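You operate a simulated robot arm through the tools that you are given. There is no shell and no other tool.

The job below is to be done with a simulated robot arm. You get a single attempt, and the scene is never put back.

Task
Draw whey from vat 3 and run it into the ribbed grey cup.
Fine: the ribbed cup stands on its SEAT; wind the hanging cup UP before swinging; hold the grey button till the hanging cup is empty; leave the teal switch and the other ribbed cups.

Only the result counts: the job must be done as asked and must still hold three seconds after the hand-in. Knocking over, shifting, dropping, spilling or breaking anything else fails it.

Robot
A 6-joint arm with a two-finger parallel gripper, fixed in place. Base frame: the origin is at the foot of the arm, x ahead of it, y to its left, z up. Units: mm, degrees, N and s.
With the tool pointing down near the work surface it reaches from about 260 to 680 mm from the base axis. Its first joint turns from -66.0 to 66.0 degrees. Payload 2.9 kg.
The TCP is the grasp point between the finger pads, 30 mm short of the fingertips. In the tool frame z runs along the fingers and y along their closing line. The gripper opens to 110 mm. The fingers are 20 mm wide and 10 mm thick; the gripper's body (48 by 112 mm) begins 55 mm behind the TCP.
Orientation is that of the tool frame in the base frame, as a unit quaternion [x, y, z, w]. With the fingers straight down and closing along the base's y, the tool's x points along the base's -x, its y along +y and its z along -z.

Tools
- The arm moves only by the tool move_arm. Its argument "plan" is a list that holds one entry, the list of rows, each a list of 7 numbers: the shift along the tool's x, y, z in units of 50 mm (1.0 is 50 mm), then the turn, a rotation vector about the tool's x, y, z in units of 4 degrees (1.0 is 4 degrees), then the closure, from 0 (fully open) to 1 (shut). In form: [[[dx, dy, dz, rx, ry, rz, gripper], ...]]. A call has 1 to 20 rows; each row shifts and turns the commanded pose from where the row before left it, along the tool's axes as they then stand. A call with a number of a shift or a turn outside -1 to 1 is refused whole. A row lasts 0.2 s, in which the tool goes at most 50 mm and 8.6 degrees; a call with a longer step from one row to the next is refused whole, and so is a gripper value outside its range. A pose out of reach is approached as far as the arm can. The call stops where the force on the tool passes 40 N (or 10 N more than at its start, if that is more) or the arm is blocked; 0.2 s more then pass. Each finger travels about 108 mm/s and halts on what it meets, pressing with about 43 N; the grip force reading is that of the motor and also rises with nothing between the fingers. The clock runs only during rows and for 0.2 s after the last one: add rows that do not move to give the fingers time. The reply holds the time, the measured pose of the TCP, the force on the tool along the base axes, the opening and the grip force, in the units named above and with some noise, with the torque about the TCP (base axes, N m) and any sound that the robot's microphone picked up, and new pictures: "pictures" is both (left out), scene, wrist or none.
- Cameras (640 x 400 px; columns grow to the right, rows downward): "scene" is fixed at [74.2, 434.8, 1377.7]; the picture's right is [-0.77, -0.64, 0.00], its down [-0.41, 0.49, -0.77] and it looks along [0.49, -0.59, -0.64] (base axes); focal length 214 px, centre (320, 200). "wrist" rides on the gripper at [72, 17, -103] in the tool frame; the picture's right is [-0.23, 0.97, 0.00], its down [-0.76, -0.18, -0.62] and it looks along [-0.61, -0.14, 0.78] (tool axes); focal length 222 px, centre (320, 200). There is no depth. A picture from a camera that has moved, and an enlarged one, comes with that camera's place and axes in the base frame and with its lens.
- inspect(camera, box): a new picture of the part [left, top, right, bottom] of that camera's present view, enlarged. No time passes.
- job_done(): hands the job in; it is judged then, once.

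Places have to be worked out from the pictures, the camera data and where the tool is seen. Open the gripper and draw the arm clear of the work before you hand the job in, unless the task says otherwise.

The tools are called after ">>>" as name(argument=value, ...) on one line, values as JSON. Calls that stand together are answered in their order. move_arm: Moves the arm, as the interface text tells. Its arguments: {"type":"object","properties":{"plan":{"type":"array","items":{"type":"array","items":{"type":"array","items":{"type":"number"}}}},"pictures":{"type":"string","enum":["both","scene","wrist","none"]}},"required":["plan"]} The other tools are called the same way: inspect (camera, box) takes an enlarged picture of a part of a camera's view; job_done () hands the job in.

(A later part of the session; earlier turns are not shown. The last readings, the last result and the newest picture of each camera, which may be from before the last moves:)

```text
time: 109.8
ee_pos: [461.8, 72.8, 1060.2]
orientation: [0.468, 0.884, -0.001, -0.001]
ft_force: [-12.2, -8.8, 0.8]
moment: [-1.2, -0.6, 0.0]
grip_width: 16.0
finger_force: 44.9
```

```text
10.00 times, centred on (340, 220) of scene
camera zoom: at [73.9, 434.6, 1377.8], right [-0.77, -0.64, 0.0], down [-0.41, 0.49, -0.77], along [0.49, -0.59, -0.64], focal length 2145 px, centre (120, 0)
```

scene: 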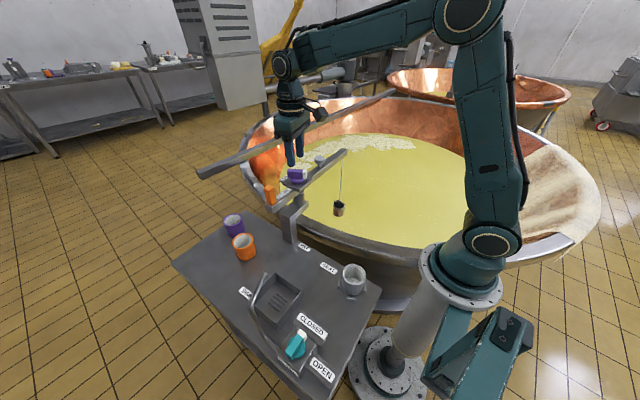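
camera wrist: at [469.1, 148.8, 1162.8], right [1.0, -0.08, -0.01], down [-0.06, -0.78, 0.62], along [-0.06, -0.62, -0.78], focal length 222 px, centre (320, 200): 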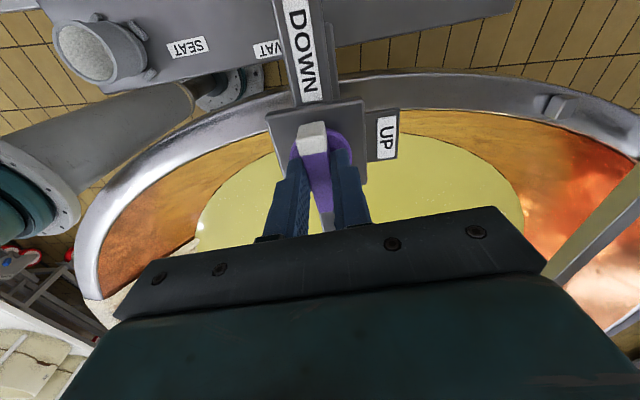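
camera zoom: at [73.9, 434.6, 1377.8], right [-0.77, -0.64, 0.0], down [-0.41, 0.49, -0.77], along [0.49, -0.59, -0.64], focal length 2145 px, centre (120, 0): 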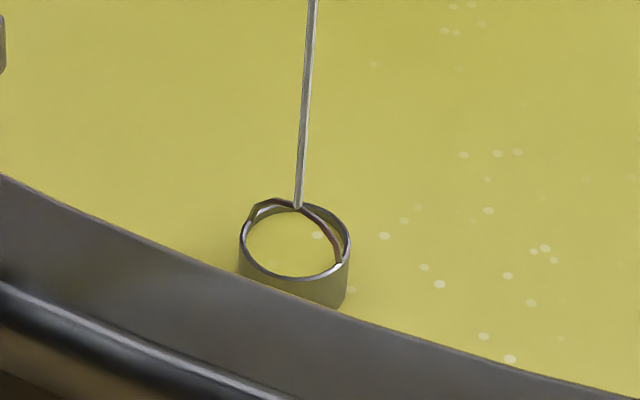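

The cup now holds whey nearly to its rim. I'll keep winding up gently, re-seating the grip now and then.

>>> move_arm(plan=[[[0, 0, 0, 0, 0, -0.6, 0.95], [0, 0, 0, 0, 0, -0.6, 0.95], [0, 0, 0, 0, 0, -0.6, 0.95], [0, 0, 0, 0, 0, -0.6, 0.95], [0, 0, 0, 0, 0, -0.6, 0.95], [0, 0, 0, 0, 0, 0, 0.84], [0, 0, 0, 0, 0, 0, 0.84], [0, 0, 0, 0, 0, 0, 0.9], [0, 0, 0, 0, 0, 0, 0.95], [0, 0, 0, 0, 0, -0.5, 0.95], [0, 0, 0, 0, 0, -0.6, 0.95], [0, 0, 0, 0, 0, -0.6, 0.95], [0, 0, 0, 0, 0, -0.6, 0.95], [0, 0, 0, 0, 0, -0.6, 0.95], [0, 0, 0, 0, 0, -0.6, 0.95], [0, 0, 0, 0, 0, -0.6, 0.95], [0, 0, 0, 0, 0, -0.6, 0.95], [0, 0, 0, 0, 0, -0.6, 0.95], [0, 0, 0, 0, 0, 0, 0.95]]], pictures="none")

>>> inspect(camera="scene", box=[260, 140, 380, 240])

```text
time: 113.8
ee_pos: [461.7, 71.8, 1060.7]
orientation: [0.195, 0.981, 0.0, 0.0]
ft_force: [-0.7, -24.5, 3.4]
moment: [-0.02, 1.29, -0.05]
grip_width: 15.8
finger_force: 44.6
```

```text
4.00 times, centred on (320, 190) of scene
camera zoom: at [74.2, 434.1, 1378.0], right [-0.77, -0.64, 0.0], down [-0.41, 0.49, -0.77], along [0.49, -0.59, -0.64], focal length 858 px, centre (320, 240)
```

zoom: 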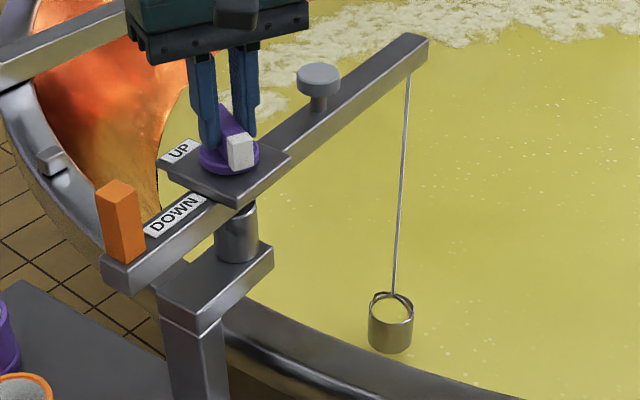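

The full cup is rising steadily. I'll continue with small re-seating pauses.

>>> move_arm(plan=[[[0, 0, 0, 0, 0, 0, 0.84], [0, -0.02, 0, 0, 0, 0, 0.84], [0, 0, 0, 0, 0, 0, 0.9], [0, 0, 0, 0, 0, 0, 0.95], [0, 0, 0, 0, 0, -0.5, 0.95], [0, 0, 0, 0, 0, -0.6, 0.95], [0, 0, 0, 0, 0, -0.6, 0.95], [0, 0, 0, 0, 0, -0.6, 0.95], [0, 0, 0, 0, 0, -0.6, 0.95], [0, 0, 0, 0, 0, -0.6, 0.95], [0, 0, 0, 0, 0, -0.6, 0.95], [0, 0, 0, 0, 0, -0.6, 0.95], [0, 0, 0, 0, 0, -0.6, 0.95], [0, 0, 0, 0, 0, -0.6, 0.95], [0, 0, 0, 0, 0, -0.6, 0.95], [0, 0, 0, 0, 0, -0.6, 0.95], [0, 0, 0, 0, 0, 0, 0.95]]], pictures="none")

>>> move_arm(plan=[[[0, 0, 0, 0, 0, 0, 0.84], [0, 0, 0, 0, 0, 0, 0.84], [0, 0, 0, 0, 0, 0, 0.9], [0, 0, 0, 0, 0, 0, 0.95], [0, 0, 0, 0, 0, -0.5, 0.95], [0, 0, 0, 0, 0, -0.6, 0.95], [0, 0, 0, 0, 0, -0.6, 0.95], [0, 0, 0, 0, 0, -0.6, 0.95], [0, 0, 0, 0, 0, -0.6, 0.95], [0, 0, 0, 0, 0, -0.6, 0.95], [0, 0, 0, 0, 0, -0.6, 0.95], [0, 0, 0, 0, 0, -0.6, 0.95], [0, 0, 0, 0, 0, -0.6, 0.95], [0, 0, 0, 0, 0, -0.6, 0.95], [0, 0, 0, 0, 0, -0.6, 0.95], [0, 0, 0, 0, 0, -0.6, 0.95], [0, 0, 0, 0, 0, 0, 0.95]]], pictures="wrist")

>>> inspect(camera="scene", box=[260, 140, 380, 240])

```text
time: 117.4
ee_pos: [461.9, 72.6, 1059.7]
orientation: [-0.053, 0.999, -0.001, -0.002]
ft_force: [-12.8, -5.5, -7.9]
moment: [-0.1, -0.01, 0.0]
grip_width: 15.6
finger_force: 45.3
```

```text
time: 121.0
ee_pos: [463.3, 71.8, 1060.3]
orientation: [-0.296, 0.955, 0.0, 0.0]
ft_force: [3.8, 7.6, 21.1]
moment: [0.68, -0.85, 0.04]
grip_width: 15.9
finger_force: 45.0
camera wrist: at [393.8, 45.3, 1164.7], right [-0.36, 0.93, 0.0], down [0.73, 0.28, 0.62], along [0.58, 0.23, -0.78], focal length 222 px, centre (320, 200)
```

wrist: 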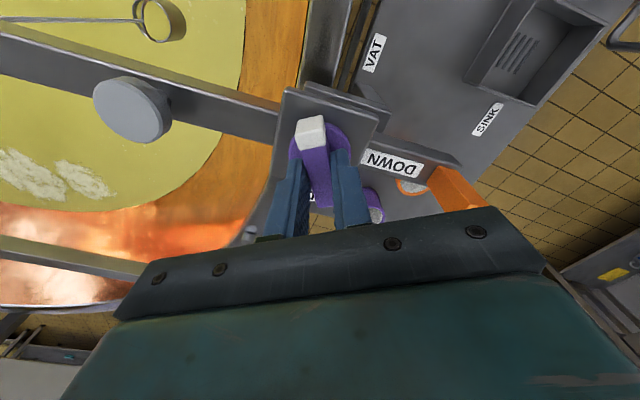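

```text
4.00 times, centred on (320, 190) of scene
camera zoom: at [74.0, 435.0, 1377.7], right [-0.77, -0.64, 0.0], down [-0.41, 0.49, -0.77], along [0.49, -0.59, -0.64], focal length 858 px, centre (320, 240)
```

zoom: 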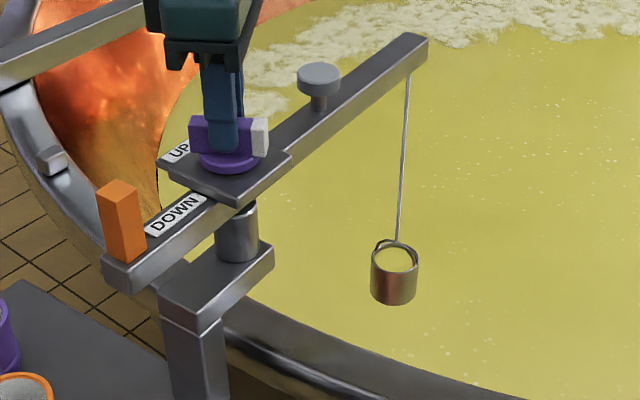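

About 116° wound back, and the cup is full and hanging steady. I'll continue up; the wrist has further range this way.

>>> move_arm(plan=[[[0, 0, 0, 0, 0, 0, 0.84], [0, 0, 0, 0, 0, 0, 0.84], [0, 0, 0, 0, 0, 0, 0.9], [0, 0, 0, 0, 0, 0, 0.95], [0, 0, 0, 0, 0, -0.5, 0.95], [0, 0, 0, 0, 0, -0.6, 0.95], [0, 0, 0, 0, 0, -0.6, 0.95], [0, 0, 0, 0, 0, -0.6, 0.95], [0, 0, 0, 0, 0, -0.6, 0.95], [0, 0, 0, 0, 0, -0.6, 0.95], [0, 0, 0, 0, 0, -0.6, 0.95], [0, 0, 0, 0, 0, -0.6, 0.95], [0, 0, 0, 0, 0, -0.6, 0.95], [0, 0, 0, 0, 0, -0.6, 0.95], [0, 0, 0, 0, 0, -0.6, 0.95], [0, 0, 0, 0, 0, -0.6, 0.95], [0, 0, 0, 0, 0, 0, 0.95]]], pictures="none")

>>> move_arm(plan=[[[0, 0, 0, 0, 0, 0, 0.84], [0, 0, 0, 0, 0, 0, 0.84], [0, 0, 0, 0, 0, 0, 0.9], [0, 0, 0, 0, 0, 0, 0.95], [0, 0, 0, 0, 0, -0.5, 0.95], [0, 0, 0, 0, 0, -0.6, 0.95], [0, 0, 0, 0, 0, -0.6, 0.95], [0, 0, 0, 0, 0, -0.6, 0.95], [0, 0, 0, 0, 0, -0.6, 0.95], [0, 0, 0, 0, 0, -0.6, 0.95], [0, 0, 0, 0, 0, -0.6, 0.95], [0, 0, 0, 0, 0, -0.6, 0.95], [0, 0, 0, 0, 0, -0.6, 0.95], [0, 0, 0, 0, 0, -0.6, 0.95], [0, 0, 0, 0, 0, -0.6, 0.95], [0, 0, 0, 0, 0, -0.6, 0.95], [0, 0, 0, 0, 0, 0, 0.95]]], pictures="wrist")

>>> inspect(camera="scene", box=[260, 140, 380, 240])

```text
time: 124.6
ee_pos: [462.4, 71.4, 1058.7]
orientation: [-0.52, 0.854, 0.002, -0.002]
ft_force: [-8.1, -17.8, -21.0]
moment: [0.25, -0.49, -0.01]
grip_width: 15.8
finger_force: 44.1
```

```text
time: 128.2
ee_pos: [463.0, 74.2, 1061.2]
orientation: [0.715, -0.699, 0.001, -0.001]
ft_force: [12.0, 22.4, 10.2]
moment: [0.24, -0.22, 0.02]
grip_width: 15.7
finger_force: 45.3
camera wrist: at [447.2, 0.6, 1164.4], right [-0.98, 0.2, 0.0], down [0.16, 0.77, 0.62], along [0.13, 0.61, -0.78], focal length 222 px, centre (320, 200)
```

wrist: 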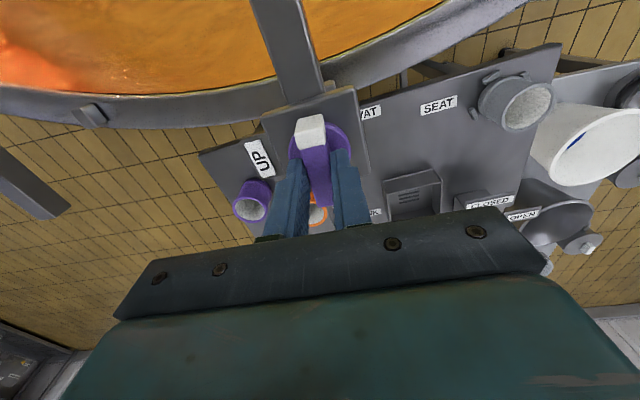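

```text
4.00 times, centred on (320, 190) of scene
camera zoom: at [74.4, 435.5, 1377.5], right [-0.77, -0.64, 0.0], down [-0.41, 0.49, -0.77], along [0.49, -0.59, -0.64], focal length 858 px, centre (320, 240)
```

zoom: 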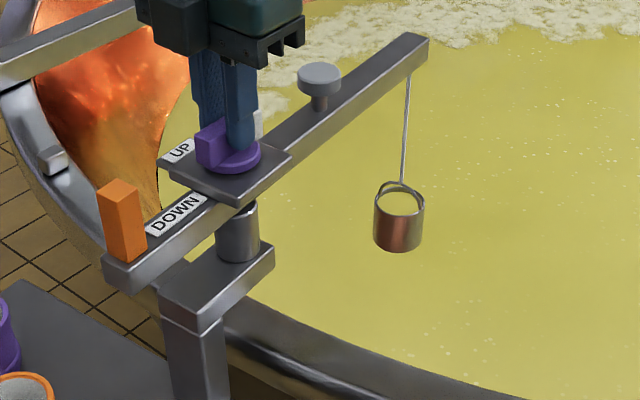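

About 173° wound back; roughly 93° to go. I'll continue in the same way.

>>> move_arm(plan=[[[0, 0, 0, 0, 0, 0, 0.84], [0, 0, 0, 0, 0, 0, 0.84], [0, 0, 0, 0, 0, 0, 0.9], [0, 0, 0, 0, 0, 0, 0.95], [0, 0, 0, 0, 0, -0.5, 0.95], [0, 0, 0, 0, 0, -0.6, 0.95], [0, 0, 0, 0, 0, -0.6, 0.95], [0, 0, 0, 0, 0, -0.6, 0.95], [0, 0, 0, 0, 0, -0.6, 0.95], [0, 0, 0, 0, 0, -0.6, 0.95], [0, 0, 0, 0, 0, -0.6, 0.95], [0, 0, 0, 0, 0, -0.6, 0.95], [0, 0, 0, 0, 0, -0.6, 0.95], [0, 0, 0, 0, 0, -0.6, 0.95], [0, 0, 0, 0, 0, -0.6, 0.95], [0, 0, 0, 0, 0, -0.6, 0.95], [0, 0, 0, 0, 0, 0, 0.95]]], pictures="none")

>>> move_arm(plan=[[[0, 0, 0, 0, 0, 0, 0.84], [0, 0, 0, 0, 0, 0, 0.84], [0, 0, 0, 0, 0, 0, 0.9], [0, 0, 0, 0, 0, 0, 0.95], [0, 0, 0, 0, 0, -0.5, 0.95], [0, 0, 0, 0, 0, -0.6, 0.95], [0, 0, 0, 0, 0, -0.6, 0.95], [0, 0, 0, 0, 0, -0.6, 0.95], [0, 0, 0, 0, 0, -0.6, 0.95], [0, 0, 0, 0, 0, -0.6, 0.95], [0, 0, 0, 0, 0, -0.6, 0.95], [0, 0, 0, 0, 0, -0.6, 0.95], [0, 0, 0, 0, 0, -0.6, 0.95], [0, 0, 0, 0, 0, -0.6, 0.95], [0, 0, 0, 0, 0, -0.6, 0.95], [0, 0, 0, 0, 0, 0, 0.95]]], pictures="wrist")

>>> inspect(camera="scene", box=[260, 140, 380, 240])

```text
time: 131.8
ee_pos: [462.3, 72.4, 1059.5]
orientation: [0.863, -0.504, 0.0, 0.0]
ft_force: [11.8, -18.4, -15.5]
moment: [-0.41, -0.36, 0.0]
grip_width: 16.1
finger_force: 45.1
```

```text
time: 135.2
ee_pos: [461.3, 72.1, 1059.0]
orientation: [0.955, -0.295, 0.001, -0.001]
ft_force: [-12.0, 14.3, 14.2]
moment: [0.04, -0.26, -0.01]
grip_width: 15.9
finger_force: 44.5
camera wrist: at [512.0, 18.1, 1164.5], right [-0.74, -0.68, 0.0], down [-0.53, 0.58, 0.62], along [-0.42, 0.46, -0.78], focal length 222 px, centre (320, 200)
```

wrist: 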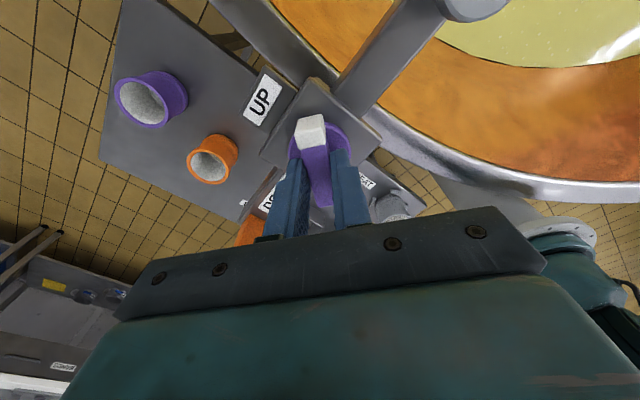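

```text
4.00 times, centred on (320, 190) of scene
camera zoom: at [73.7, 435.2, 1377.6], right [-0.77, -0.64, 0.0], down [-0.41, 0.49, -0.77], along [0.49, -0.59, -0.64], focal length 858 px, centre (320, 240)
```

zoom: 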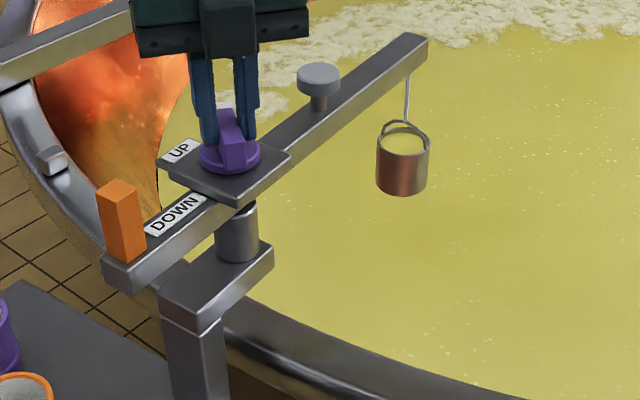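

About 228° wound back; roughly 38° remain. I'll continue until either the UP stop or the wrist limit.

>>> move_arm(plan=[[[0, 0, 0, 0, 0, 0, 0.84], [0, 0, 0, 0, 0, 0, 0.84], [0, 0, 0, 0, 0, 0, 0.9], [0, 0, 0, 0, 0, 0, 0.95], [0, 0, 0, 0, 0, -0.5, 0.95], [0, 0, 0, 0, 0, -0.6, 0.95], [0, 0, 0, 0, 0, -0.6, 0.95], [0, 0, 0, 0, 0, -0.6, 0.95], [0, 0, 0, 0, 0, -0.6, 0.95], [0, 0, 0, 0, 0, -0.6, 0.95], [0, 0, 0, 0, 0, -0.6, 0.95], [0, 0, 0, 0, 0, -0.6, 0.95], [0, 0, 0, 0, 0, 0, 0.95]]], pictures="wrist")

>>> inspect(camera="scene", box=[260, 140, 380, 240])

```text
time: 138.0
ee_pos: [463.0, 71.2, 1059.8]
orientation: [0.991, -0.135, -0.002, 0.001]
ft_force: [4.2, 7.1, -15.7]
moment: [0.02, -0.68, -0.05]
grip_width: 15.9
finger_force: 44.8
camera wrist: at [528.3, 36.5, 1163.7], right [-0.48, -0.88, 0.0], down [-0.68, 0.38, 0.63], along [-0.55, 0.3, -0.78], focal length 222 px, centre (320, 200)
```

wrist: 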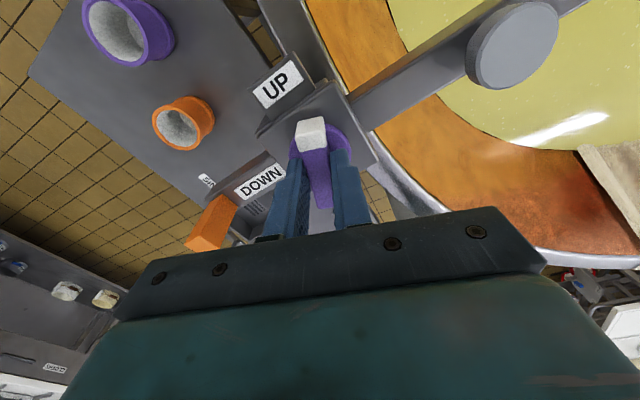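

```text
4.00 times, centred on (320, 190) of scene
camera zoom: at [74.6, 435.0, 1377.6], right [-0.77, -0.64, 0.0], down [-0.41, 0.49, -0.77], along [0.49, -0.59, -0.64], focal length 858 px, centre (320, 240)
```

zoom: 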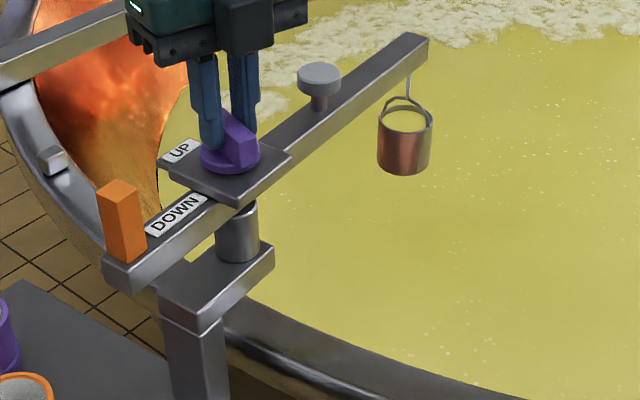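

About 20° remain. I'll continue carefully to the UP stop.

>>> move_arm(plan=[[[0, 0, 0, 0, 0, 0, 0.84], [0, 0, 0, 0, 0, 0, 0.84], [0, 0, 0, 0, 0, 0, 0.9], [0, 0, 0, 0, 0, 0, 0.95], [0, 0, 0, 0, 0, -0.5, 0.95], [0, 0, 0, 0, 0, -0.6, 0.95], [0, 0, 0, 0, 0, -0.6, 0.95], [0, 0, 0, 0, 0, -0.6, 0.95], [0, 0, 0, 0, 0, -0.6, 0.95], [0, 0, 0, 0, 0, -0.6, 0.95], [0, 0, 0, 0, 0, 0, 0.95]]], pictures="wrist")

>>> inspect(camera="scene", box=[260, 140, 380, 240])

```text
time: 140.4
ee_pos: [463.7, 71.2, 1060.8]
orientation: [1.0, -0.013, 0.001, 0.001]
ft_force: [3.8, -0.8, 26.0]
moment: [-0.03, 0.95, 0.02]
grip_width: 15.9
finger_force: 45.1
camera wrist: at [534.6, 53.2, 1165.2], right [-0.25, -0.97, 0.0], down [-0.76, 0.2, 0.62], along [-0.6, 0.16, -0.78], focal length 222 px, centre (320, 200)
```

wrist: 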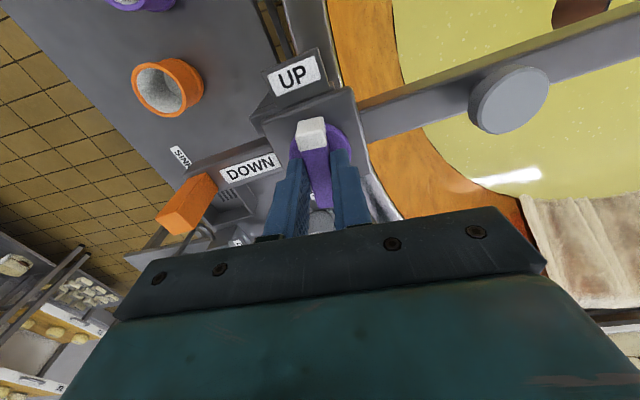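

```text
4.00 times, centred on (320, 190) of scene
camera zoom: at [74.0, 434.7, 1377.8], right [-0.77, -0.64, 0.0], down [-0.41, 0.49, -0.77], along [0.49, -0.59, -0.64], focal length 858 px, centre (320, 240)
```

zoom: 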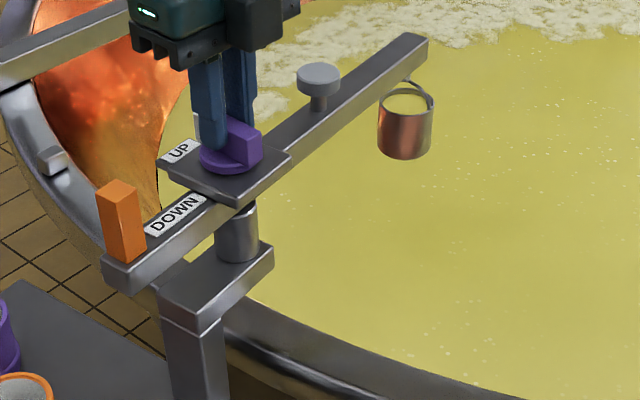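

Nearly at UP, about 6° left. I'll finish the last few degrees up to the stop.

>>> move_arm(plan=[[[0, 0, 0, 0, 0, 0, 0.84], [0, 0, 0, 0, 0, 0, 0.84], [0, 0, 0, 0, 0, 0, 0.9], [0, 0, 0, 0, 0, 0, 0.95], [0, 0, 0, 0, 0, -0.4, 0.95], [0, 0, 0, 0, 0, -0.4, 0.95], [0, 0, 0, 0, 0, -0.4, 0.95], [0, 0, 0, 0, 0, -0.4, 0.95], [0, 0, 0, 0, 0, 0, 0.95]]], pictures="wrist")

>>> inspect(camera="scene", box=[250, 140, 360, 215])

>>> inspect(camera="wrist", box=[220, 60, 420, 230])

```text
time: 142.0
ee_pos: [463.2, 72.7, 1058.8]
orientation: [1.0, 0.013, -0.003, -0.002]
ft_force: [3.7, -6.2, -0.9]
moment: [-0.29, 0.3, 0.07]
grip_width: 15.8
finger_force: 45.4
out of reach, approached as far as the arm can: row 7, 8
stopped in row 8: the force on the tool passed its limit at 49 N (the readings are from after the stop); the commanded pose is now the measured one
camera wrist: at [535.5, 56.9, 1162.2], right [-0.2, -0.98, 0.0], down [-0.76, 0.16, 0.63], along [-0.61, 0.13, -0.78], focal length 222 px, centre (320, 200)
```

wrist: 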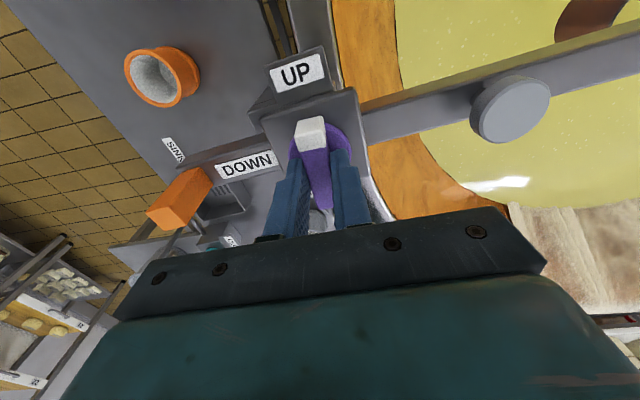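

```text
5.33 times, centred on (305, 178) of scene
camera zoom: at [74.3, 434.7, 1377.8], right [-0.77, -0.64, 0.0], down [-0.41, 0.49, -0.77], along [0.49, -0.59, -0.64], focal length 1144 px, centre (400, 320)
```

zoom: 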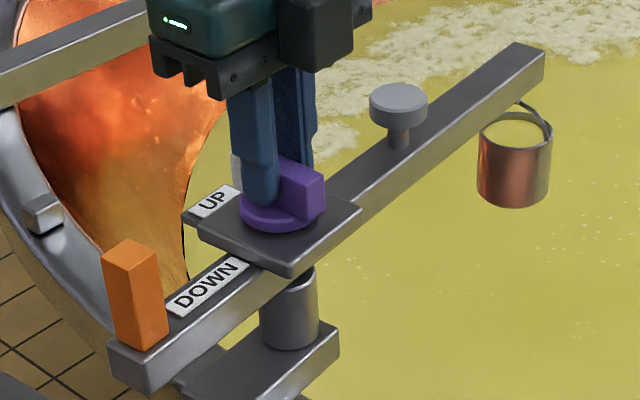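

```text
2.35 times, centred on (320, 145) of wrist
camera zoom: at [535.5, 56.9, 1162.2], right [-0.2, -0.98, 0.0], down [-0.76, 0.16, 0.63], along [-0.61, 0.13, -0.78], focal length 523 px, centre (320, 329)
```

zoom: 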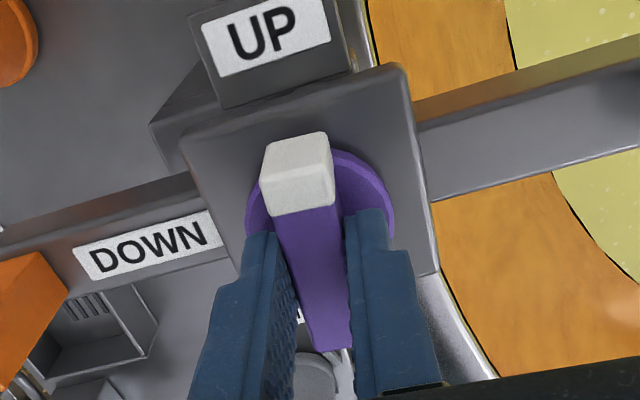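

The wrist limit came about 3° short of full UP (the cup is about 5 mm below its original height). I'll loosen, slide towards the bar's white end, and nudge it sideways those last few degrees to the stop.

>>> move_arm(plan=[[[0, 0, 0, 0, 0, 0, 0.83], [0, 0, 0, 0, 0, 0, 0.83], [0.14, 0, 0, 0, 0, 0, 0.83], [0.14, 0, 0, 0, 0, 0, 0.83], [0, 0, 0, 0, 0, 0, 0.85], [0, -0.015, 0, 0, 0, 0, 0.85], [0, -0.015, 0, 0, 0, 0, 0.85], [0, -0.015, 0, 0, 0, 0, 0.85], [0, -0.015, 0, 0, 0, 0, 0.85], [0, 0, 0, 0, 0, 0, 0.85]]], pictures="wrist")

>>> inspect(camera="scene", box=[250, 140, 360, 215])

>>> inspect(camera="wrist", box=[220, 60, 420, 230])

```text
time: 144.2
ee_pos: [475.8, 76.6, 1058.2]
orientation: [1.0, 0.013, -0.002, -0.001]
ft_force: [5.5, -16.2, 6.5]
moment: [-0.46, -0.02, 0.21]
grip_width: 24.9
finger_force: 8.5
camera wrist: at [548.9, 61.9, 1162.7], right [-0.2, -0.98, 0.0], down [-0.76, 0.16, 0.63], along [-0.61, 0.13, -0.78], focal length 222 px, centre (320, 200)
```

wrist: 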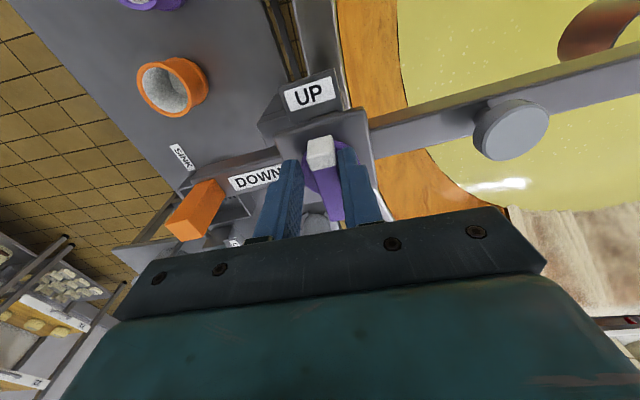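

```text
5.33 times, centred on (305, 178) of scene
camera zoom: at [74.2, 434.3, 1377.9], right [-0.77, -0.64, 0.0], down [-0.41, 0.49, -0.77], along [0.49, -0.59, -0.64], focal length 1144 px, centre (400, 320)
```

zoom: 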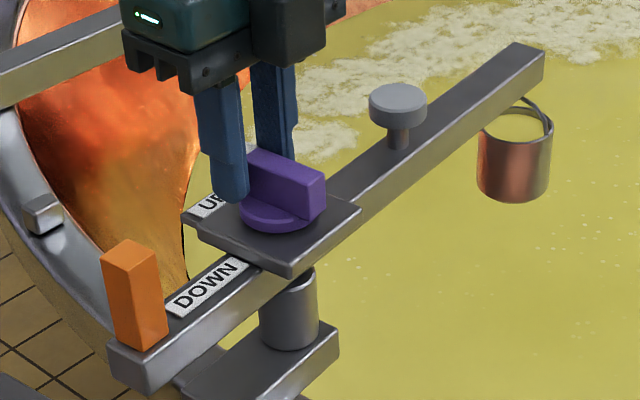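

```text
2.35 times, centred on (320, 145) of wrist
camera zoom: at [548.9, 61.9, 1162.7], right [-0.2, -0.98, 0.0], down [-0.76, 0.16, 0.63], along [-0.61, 0.13, -0.78], focal length 523 px, centre (320, 329)
```

zoom: 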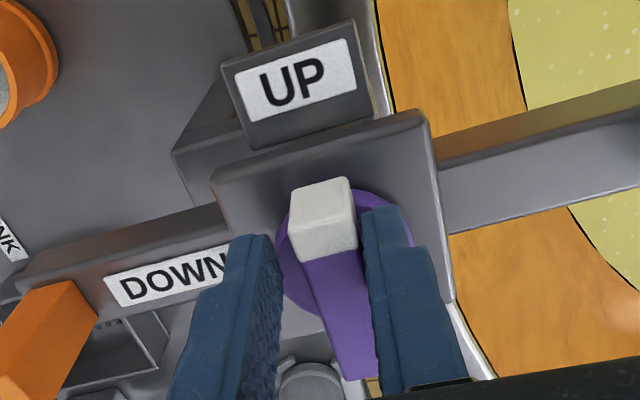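

The knob is back against its UP stop and the full cup is at its original height. I'll release the knob, rise clear, and rotate the tool towards alignment with the handle.

>>> move_arm(plan=[[[0, 0.03, 0, 0, 0, 0, 0.8], [0, 0, 0, 0, 0, 0, 0.65], [0, 0, 0, 0, 0, 0, 0.6], [0, 0, -0.4, 0, 0, 0, 0.6], [0, 0, -0.6, 0, 0, 0, 0.6], [0, 0, -0.6, 0, 0, 0, 0.6], [0, 0, 0, 0, 0, 1, 0.6], [0, 0, 0, 0, 0, 1, 0.6], [0, 0, 0, 0, 0, 1, 0.6], [0, 0, 0, 0, 0, 1, 0.6], [0, 0, 0, 0, 0, 1, 0.6], [0, 0, 0, 0, 0, 1, 0.6], [0, 0, 0, 0, 0, 1, 0.6], [0, 0, 0, 0, 0, 1, 0.6], [0, 0, 0, 0, 0, 1, 0.6], [0, 0, 0, 0, 0, 1, 0.6], [0, 0, 0, 0, 0, 1, 0.6], [0, 0, 0, 0, 0, 1, 0.6], [0, 0, 0, 0, 0, 1, 0.6], [0, 0, 0, 0, 0, 1, 0.6]]], pictures="none")

>>> inspect(camera="scene", box=[250, 140, 360, 215])

```text
time: 148.4
ee_pos: [476.2, 76.2, 1140.2]
orientation: [0.889, -0.457, -0.003, 0.0]
ft_force: [0.9, 0.0, 0.0]
moment: [0.07, -0.02, -0.02]
grip_width: 44.0
finger_force: 0.1
```

```text
5.33 times, centred on (305, 178) of scene
camera zoom: at [74.2, 434.8, 1377.7], right [-0.77, -0.64, 0.0], down [-0.41, 0.49, -0.77], along [0.49, -0.59, -0.64], focal length 1144 px, centre (400, 320)
```

zoom: 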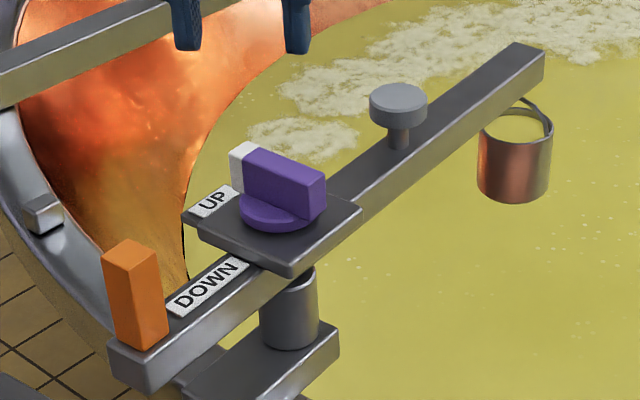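

Everything is as it should be: knob at UP, cup full and up. I'll finish rotating to about 95° and move above the handle.

>>> move_arm(plan=[[[0, 0, 0, 0, 0, 1, 0.55], [0, 0, 0, 0, 0, 1, 0.5], [0, 0, 0, 0, 0, 1, 0.5], [0, 0, 0, 0, 0, 1, 0.5], [0, 0, 0, 0, 0, 1, 0.5], [0, 0, 0, 0, 0, 1, 0.5], [0, 0, 0, 0, 0, 1, 0.5], [0, 0, 0, 0, 0, 0.57, 0.5], [-0.537, 0.076, 0, 0, 0, 0, 0.5], [-0.537, 0.076, 0, 0, 0, 0, 0.5], [-0.537, 0.076, 0, 0, 0, 0, 0.5], [-0.537, 0.076, 0, 0, 0, 0, 0.5], [0, 0, 0, 0, 0, 0, 0.5]]], pictures="both")

>>> inspect(camera="wrist", box=[220, 60, 420, 230])

```text
time: 151.2
ee_pos: [454.2, 180.8, 1139.4]
orientation: [0.739, -0.674, -0.003, 0.001]
ft_force: [-0.9, -0.3, 0.1]
moment: [-0.02, 0.03, -0.03]
grip_width: 55.0
finger_force: 0.1
camera wrist: at [443.5, 107.8, 1243.0], right [-0.99, 0.14, 0.01], down [0.11, 0.77, 0.62], along [0.08, 0.62, -0.78], focal length 222 px, centre (320, 200)
```

scene: 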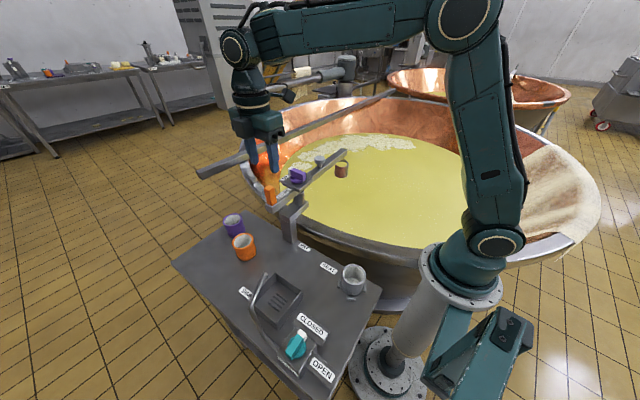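
wrist: 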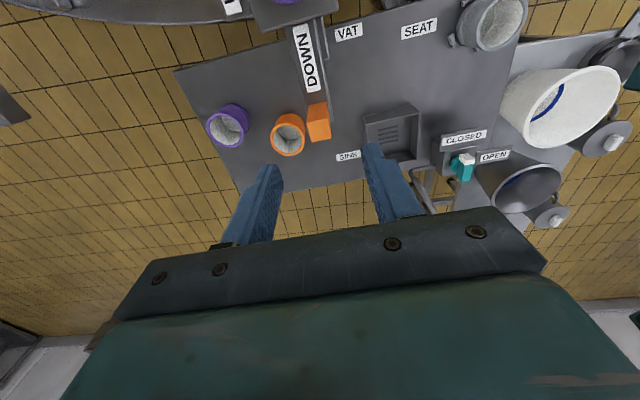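

```text
2.35 times, centred on (320, 145) of wrist
camera zoom: at [443.5, 107.8, 1243.0], right [-0.99, 0.14, 0.01], down [0.11, 0.77, 0.62], along [0.08, 0.62, -0.78], focal length 523 px, centre (320, 329)
```

zoom: 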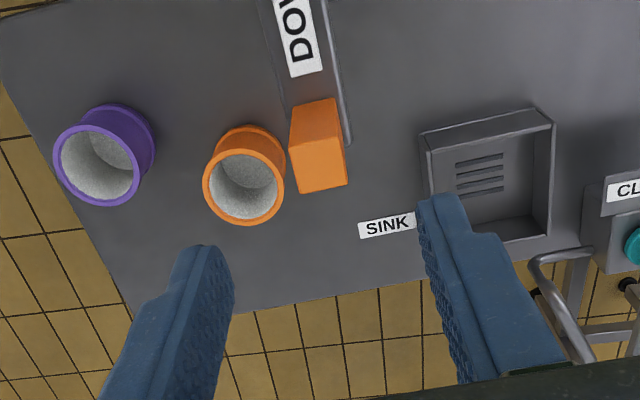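

The handle is centred between the open fingers to within about 3 mm. I'll nudge across, descend around it, and close to the loose 26 mm cage.

>>> move_arm(plan=[[[0, 0.05, 0.3, 0, 0, 0, 0.5], [0, 0, 0.5, 0, 0, 0, 0.5], [0, 0, 0.5, 0, 0, 0, 0.5], [0, 0, 0.35, 0, 0, 0, 0.5], [0, 0, 0.18, 0, 0, 0, 0.5], [0, 0, 0, 0, 0, 0, 0.5], [0, 0, 0, 0, 0, 0, 0.65], [0, 0, 0, 0, 0, 0, 0.75], [0, 0, 0, 0, 0, 0, 0.77], [0, 0, 0, 0, 0, 0, 0.77]]], pictures="wrist")

>>> inspect(camera="scene", box=[250, 140, 360, 215])

```text
time: 153.4
ee_pos: [448.3, 179.5, 1047.5]
orientation: [0.739, -0.674, -0.003, 0.001]
ft_force: [10.0, 0.5, -4.0]
moment: [0.08, -0.24, -0.04]
grip_width: 30.5
finger_force: 4.6
camera wrist: at [438.9, 106.1, 1151.6], right [-0.99, 0.14, 0.01], down [0.11, 0.77, 0.62], along [0.08, 0.62, -0.78], focal length 222 px, centre (320, 200)
```

wrist: 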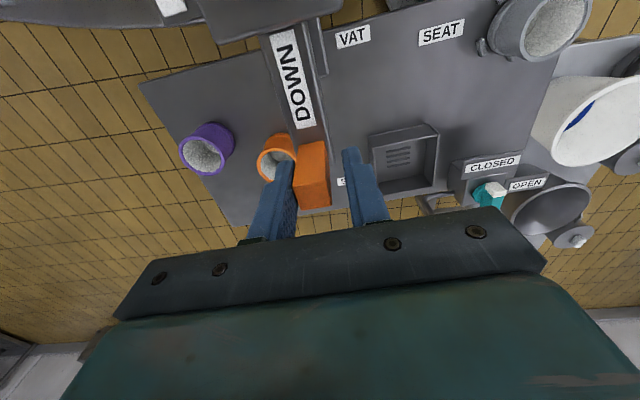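

```text
5.33 times, centred on (305, 178) of scene
camera zoom: at [74.6, 434.9, 1377.7], right [-0.77, -0.64, 0.0], down [-0.41, 0.49, -0.77], along [0.49, -0.59, -0.64], focal length 1144 px, centre (400, 320)
```

zoom: 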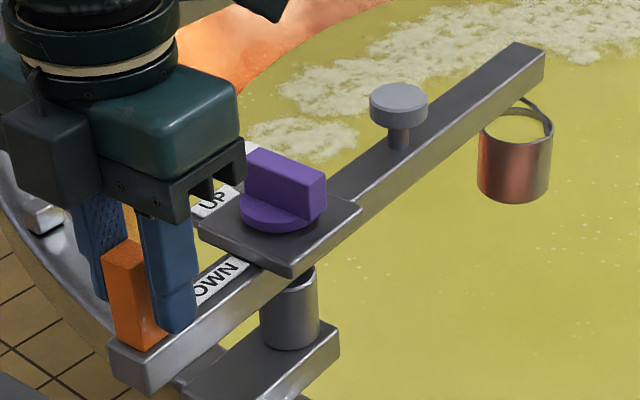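

The cage is about 4 mm off-centre and one finger presses the handle into its stop. I'll re-centre, tighten the cage to about 22 mm, and begin the swing clockwise very slowly because the cup is nearly brim-full.

>>> move_arm(plan=[[[0, -0.05, 0, 0, 0, 0, 0.74], [0, -0.03, 0, 0, 0, 0, 0.77], [0, 0, 0, 0, 0, 0, 0.8], [0, 0, 0, 0, 0, 0, 0.8], [0, -0.015, 0, 0, 0, 0.1, 0.8], [0, -0.0154, 0, 0, 0, 0.1, 0.8], [0, -0.0154, 0, 0, 0, 0.1, 0.8], [0, -0.0154, 0, 0, 0, 0.1, 0.8], [0, -0.0154, 0, 0, 0, 0.1, 0.8], [0, -0.0154, 0, 0, 0, 0.1, 0.8], [0, -0.0154, 0, 0, 0, 0.1, 0.8], [0, -0.0154, 0, 0, 0, 0.1, 0.8], [0, 0, 0, 0, 0, 0, 0.8]]], pictures="wrist")

>>> inspect(camera="scene", box=[250, 140, 360, 215])

```text
time: 156.2
ee_pos: [459.3, 182.0, 1047.6]
orientation: [0.72, -0.694, -0.002, 0.001]
ft_force: [-2.5, 0.4, 1.6]
moment: [0.04, 0.05, 0.0]
grip_width: 23.7
finger_force: 1.9
camera wrist: at [445.9, 108.5, 1151.2], right [-0.98, 0.19, 0.01], down [0.15, 0.77, 0.62], along [0.11, 0.61, -0.78], focal length 222 px, centre (320, 200)
```

wrist: 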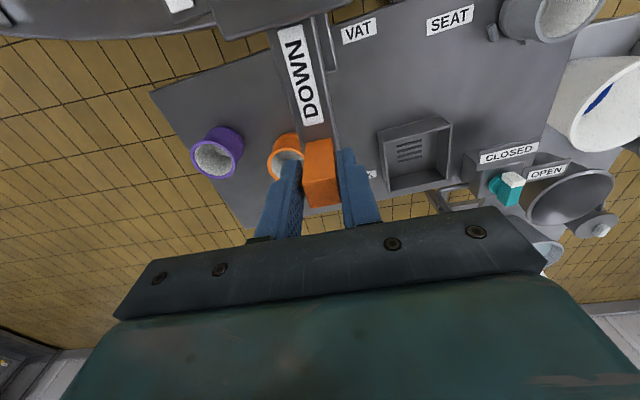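

```text
5.33 times, centred on (305, 178) of scene
camera zoom: at [74.1, 434.8, 1377.7], right [-0.77, -0.64, 0.0], down [-0.41, 0.49, -0.77], along [0.49, -0.59, -0.64], focal length 1144 px, centre (400, 320)
```

zoom: 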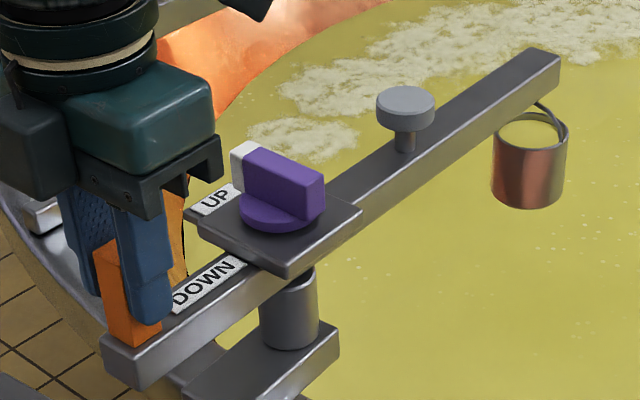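

The boom left the station smoothly at about 3 N and the whey is level in the cup. I'll continue the slow swing at 4°/s.

>>> move_arm(plan=[[[0.0002, -0.0307, 0, 0, 0, 0.2, 0.8], [0.0002, -0.0307, 0, 0, 0, 0.2, 0.8], [0.0002, -0.0307, 0, 0, 0, 0.2, 0.8], [0.0002, -0.0307, 0, 0, 0, 0.2, 0.8], [0.0002, -0.0307, 0, 0, 0, 0.2, 0.8], [0.0002, -0.0307, 0, 0, 0, 0.2, 0.8], [0.0002, -0.0307, 0, 0, 0, 0.2, 0.8], [0.0002, -0.0307, 0, 0, 0, 0.2, 0.8], [0.0002, -0.0307, 0, 0, 0, 0.2, 0.8], [0.0002, -0.0307, 0, 0, 0, 0.2, 0.8], [0.0002, -0.0307, 0, 0, 0, 0.2, 0.8], [0.0002, -0.0307, 0, 0, 0, 0.2, 0.8], [0.0002, -0.0307, 0, 0, 0, 0.2, 0.8], [0.0002, -0.0307, 0, 0, 0, 0.2, 0.8], [0.0002, -0.0307, 0, 0, 0, 0.2, 0.8], [0.0002, -0.0307, 0, 0, 0, 0.2, 0.8], [0.0002, -0.0307, 0, 0, 0, 0.2, 0.8], [0.0002, -0.0307, 0, 0, 0, 0.2, 0.8], [0.0002, -0.0307, 0, 0, 0, 0.2, 0.8], [0.0002, -0.0307, 0, 0, 0, 0.2, 0.8]]], pictures="none")

>>> inspect(camera="scene", box=[260, 140, 390, 230])

```text
time: 160.4
ee_pos: [490.2, 178.0, 1048.0]
orientation: [-0.616, 0.787, 0.003, 0.0]
ft_force: [-1.5, 0.2, 0.3]
moment: [0.04, 0.0, 0.01]
grip_width: 22.5
finger_force: 0.4
```

```text
4.44 times, centred on (325, 185) of scene
camera zoom: at [74.2, 434.8, 1377.7], right [-0.77, -0.64, 0.0], down [-0.41, 0.49, -0.77], along [0.49, -0.59, -0.64], focal length 953 px, centre (298, 267)
```

zoom: 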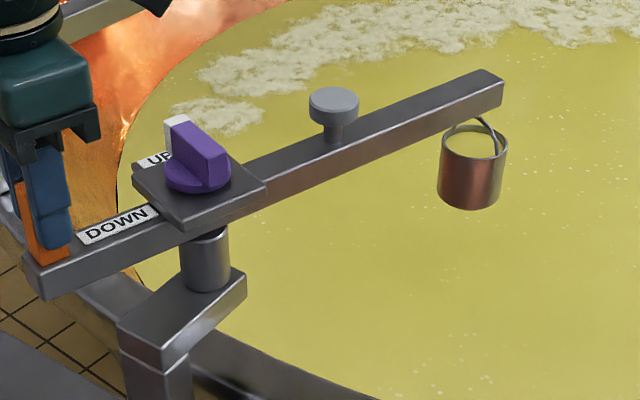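

The swing is smooth and the cup is calm. I'll continue with two more slow segments.

>>> move_arm(plan=[[[0.0002, -0.0307, 0, 0, 0, 0.2, 0.8], [0.0002, -0.0307, 0, 0, 0, 0.2, 0.8], [0.0002, -0.0307, 0, 0, 0, 0.2, 0.8], [0.0002, -0.0307, 0, 0, 0, 0.2, 0.8], [0.0002, -0.0307, 0, 0, 0, 0.2, 0.8], [0.0002, -0.0307, 0, 0, 0, 0.2, 0.8], [0.0002, -0.0307, 0, 0, 0, 0.2, 0.8], [0.0002, -0.0307, 0, 0, 0, 0.2, 0.8], [0.0002, -0.0307, 0, 0, 0, 0.2, 0.8], [0.0002, -0.0307, 0, 0, 0, 0.2, 0.8], [0.0002, -0.0307, 0, 0, 0, 0.2, 0.8], [0.0002, -0.0307, 0, 0, 0, 0.2, 0.8], [0.0002, -0.0307, 0, 0, 0, 0.2, 0.8], [0.0002, -0.0307, 0, 0, 0, 0.2, 0.8], [0.0002, -0.0307, 0, 0, 0, 0.2, 0.8], [0.0002, -0.0307, 0, 0, 0, 0.2, 0.8], [0.0002, -0.0307, 0, 0, 0, 0.2, 0.8], [0.0002, -0.0307, 0, 0, 0, 0.2, 0.8], [0.0002, -0.0307, 0, 0, 0, 0.2, 0.8], [0.0002, -0.0307, 0, 0, 0, 0.2, 0.8]]], pictures="none")

>>> move_arm(plan=[[[0.0002, -0.0307, 0, 0, 0, 0.2, 0.8], [0.0002, -0.0307, 0, 0, 0, 0.2, 0.8], [0.0002, -0.0307, 0, 0, 0, 0.2, 0.8], [0.0002, -0.0307, 0, 0, 0, 0.2, 0.8], [0.0002, -0.0307, 0, 0, 0, 0.2, 0.8], [0.0002, -0.0307, 0, 0, 0, 0.2, 0.8], [0.0002, -0.0307, 0, 0, 0, 0.2, 0.8], [0.0002, -0.0307, 0, 0, 0, 0.2, 0.8], [0.0002, -0.0307, 0, 0, 0, 0.2, 0.8], [0.0002, -0.0307, 0, 0, 0, 0.2, 0.8], [0.0002, -0.0307, 0, 0, 0, 0.2, 0.8], [0.0002, -0.0307, 0, 0, 0, 0.2, 0.8], [0.0002, -0.0307, 0, 0, 0, 0.2, 0.8], [0.0002, -0.0307, 0, 0, 0, 0.2, 0.8], [0.0002, -0.0307, 0, 0, 0, 0.2, 0.8], [0.0002, -0.0307, 0, 0, 0, 0.2, 0.8], [0.0002, -0.0307, 0, 0, 0, 0.2, 0.8], [0.0002, -0.0307, 0, 0, 0, 0.2, 0.8], [0.0002, -0.0307, 0, 0, 0, 0.2, 0.8], [0.0002, -0.0307, 0, 0, 0, 0.2, 0.8]]], pictures="both")

>>> inspect(camera="scene", box=[280, 140, 410, 230])

```text
time: 164.6
ee_pos: [514.8, 167.7, 1047.1]
orientation: [-0.5, 0.866, 0.003, -0.003]
ft_force: [-0.5, 1.2, 0.4]
moment: [0.01, 0.02, 0.01]
grip_width: 22.6
finger_force: 0.7
```

```text
time: 168.8
ee_pos: [538.9, 149.6, 1046.2]
orientation: [-0.375, 0.927, 0.002, -0.003]
ft_force: [0.2, 0.2, 1.2]
moment: [0.01, -0.02, -0.01]
grip_width: 22.6
finger_force: 0.1
camera wrist: at [476.0, 111.0, 1151.0], right [-0.51, 0.86, 0.01], down [0.67, 0.4, 0.62], along [0.53, 0.32, -0.78], focal length 222 px, centre (320, 200)
```

scene: 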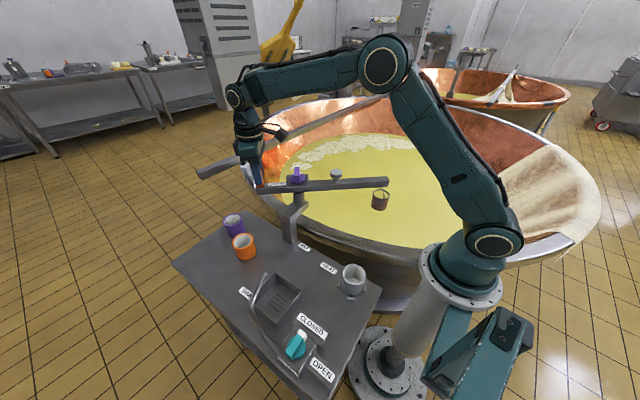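
wrist: 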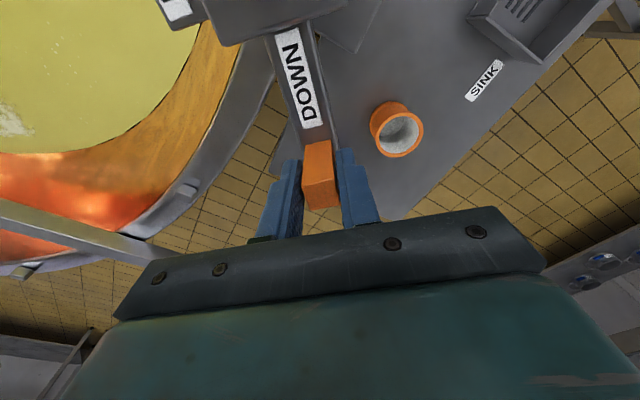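

```text
4.44 times, centred on (345, 185) of scene
camera zoom: at [74.2, 434.8, 1377.7], right [-0.77, -0.64, 0.0], down [-0.41, 0.49, -0.77], along [0.49, -0.59, -0.64], focal length 953 px, centre (209, 267)
```

zoom: 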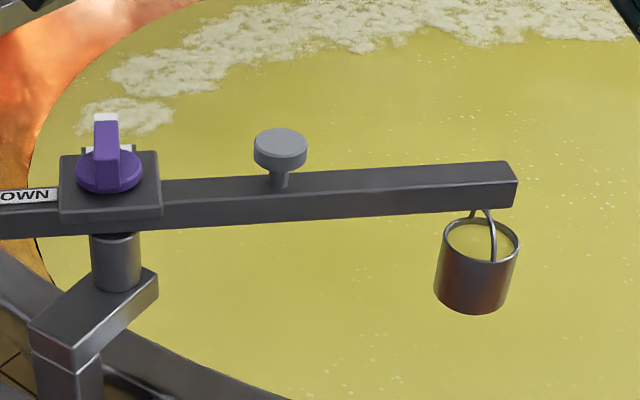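

The boom is at about 224° with the cup level and full. I'll continue with two more slow segments over the rim.

>>> move_arm(plan=[[[0.0002, -0.0307, 0, 0, 0, 0.2, 0.8], [0.0002, -0.0307, 0, 0, 0, 0.2, 0.8], [0.0002, -0.0307, 0, 0, 0, 0.2, 0.8], [0.0002, -0.0307, 0, 0, 0, 0.2, 0.8], [0.0002, -0.0307, 0, 0, 0, 0.2, 0.8], [0.0002, -0.0307, 0, 0, 0, 0.2, 0.8], [0.0002, -0.0307, 0, 0, 0, 0.2, 0.8], [0.0002, -0.0307, 0, 0, 0, 0.2, 0.8], [0.0002, -0.0307, 0, 0, 0, 0.2, 0.8], [0.0002, -0.0307, 0, 0, 0, 0.2, 0.8], [0.0002, -0.0307, 0, 0, 0, 0.2, 0.8], [0.0002, -0.0307, 0, 0, 0, 0.2, 0.8], [0.0002, -0.0307, 0, 0, 0, 0.2, 0.8], [0.0002, -0.0307, 0, 0, 0, 0.2, 0.8], [0.0002, -0.0307, 0, 0, 0, 0.2, 0.8], [0.0002, -0.0307, 0, 0, 0, 0.2, 0.8], [0.0002, -0.0307, 0, 0, 0, 0.2, 0.8], [0.0002, -0.0307, 0, 0, 0, 0.2, 0.8], [0.0002, -0.0307, 0, 0, 0, 0.2, 0.8], [0.0002, -0.0307, 0, 0, 0, 0.2, 0.8]]], pictures="none")

>>> move_arm(plan=[[[0.0002, -0.0307, 0, 0, 0, 0.2, 0.8], [0.0002, -0.0307, 0, 0, 0, 0.2, 0.8], [0.0002, -0.0307, 0, 0, 0, 0.2, 0.8], [0.0002, -0.0307, 0, 0, 0, 0.2, 0.8], [0.0002, -0.0307, 0, 0, 0, 0.2, 0.8], [0.0002, -0.0307, 0, 0, 0, 0.2, 0.8], [0.0002, -0.0307, 0, 0, 0, 0.2, 0.8], [0.0002, -0.0307, 0, 0, 0, 0.2, 0.8], [0.0002, -0.0307, 0, 0, 0, 0.2, 0.8], [0.0002, -0.0307, 0, 0, 0, 0.2, 0.8], [0.0002, -0.0307, 0, 0, 0, 0.2, 0.8], [0.0002, -0.0307, 0, 0, 0, 0.2, 0.8], [0.0002, -0.0307, 0, 0, 0, 0.2, 0.8], [0.0002, -0.0307, 0, 0, 0, 0.2, 0.8], [0.0002, -0.0307, 0, 0, 0, 0.2, 0.8], [0.0002, -0.0307, 0, 0, 0, 0.2, 0.8], [0.0002, -0.0307, 0, 0, 0, 0.2, 0.8], [0.0002, -0.0307, 0, 0, 0, 0.2, 0.8], [0.0002, -0.0307, 0, 0, 0, 0.2, 0.8], [0.0002, -0.0307, 0, 0, 0, 0.2, 0.8]]], pictures="both")

>>> inspect(camera="scene", box=[290, 170, 420, 310])

```text
time: 173.0
ee_pos: [558.2, 124.3, 1047.9]
orientation: [-0.243, 0.97, 0.001, -0.003]
ft_force: [-0.3, 1.1, -0.1]
moment: [-0.01, 0.01, -0.01]
grip_width: 22.7
finger_force: 0.1
```

```text
time: 177.2
ee_pos: [568.5, 95.7, 1048.0]
orientation: [-0.106, 0.994, 0.001, -0.003]
ft_force: [-0.8, 1.1, -0.2]
moment: [-0.04, -0.04, 0.0]
grip_width: 22.2
finger_force: 0.8
camera wrist: at [495.1, 98.0, 1151.3], right [0.02, 1.0, 0.0], down [0.79, -0.02, 0.62], along [0.62, -0.01, -0.79], focal length 222 px, centre (320, 200)
```

scene: 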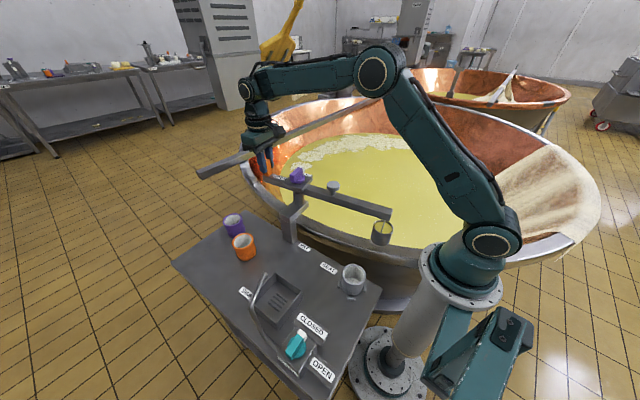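
wrist: 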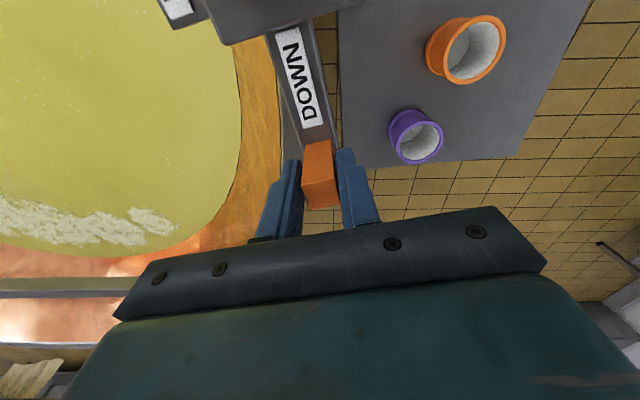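

```text
2.86 times, centred on (355, 240) of scene
camera zoom: at [74.2, 434.9, 1377.7], right [-0.77, -0.64, 0.0], down [-0.41, 0.49, -0.77], along [0.49, -0.59, -0.64], focal length 613 px, centre (220, 86)
```

zoom: 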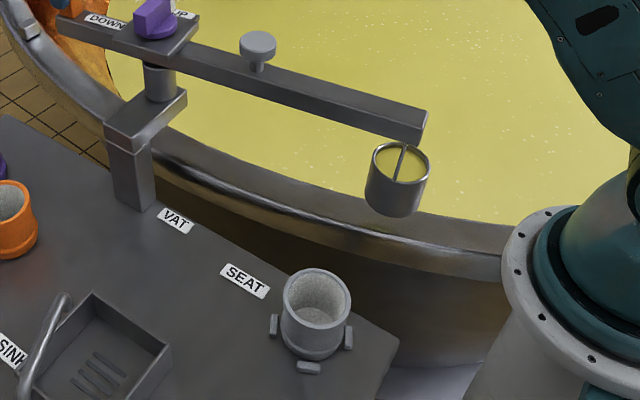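

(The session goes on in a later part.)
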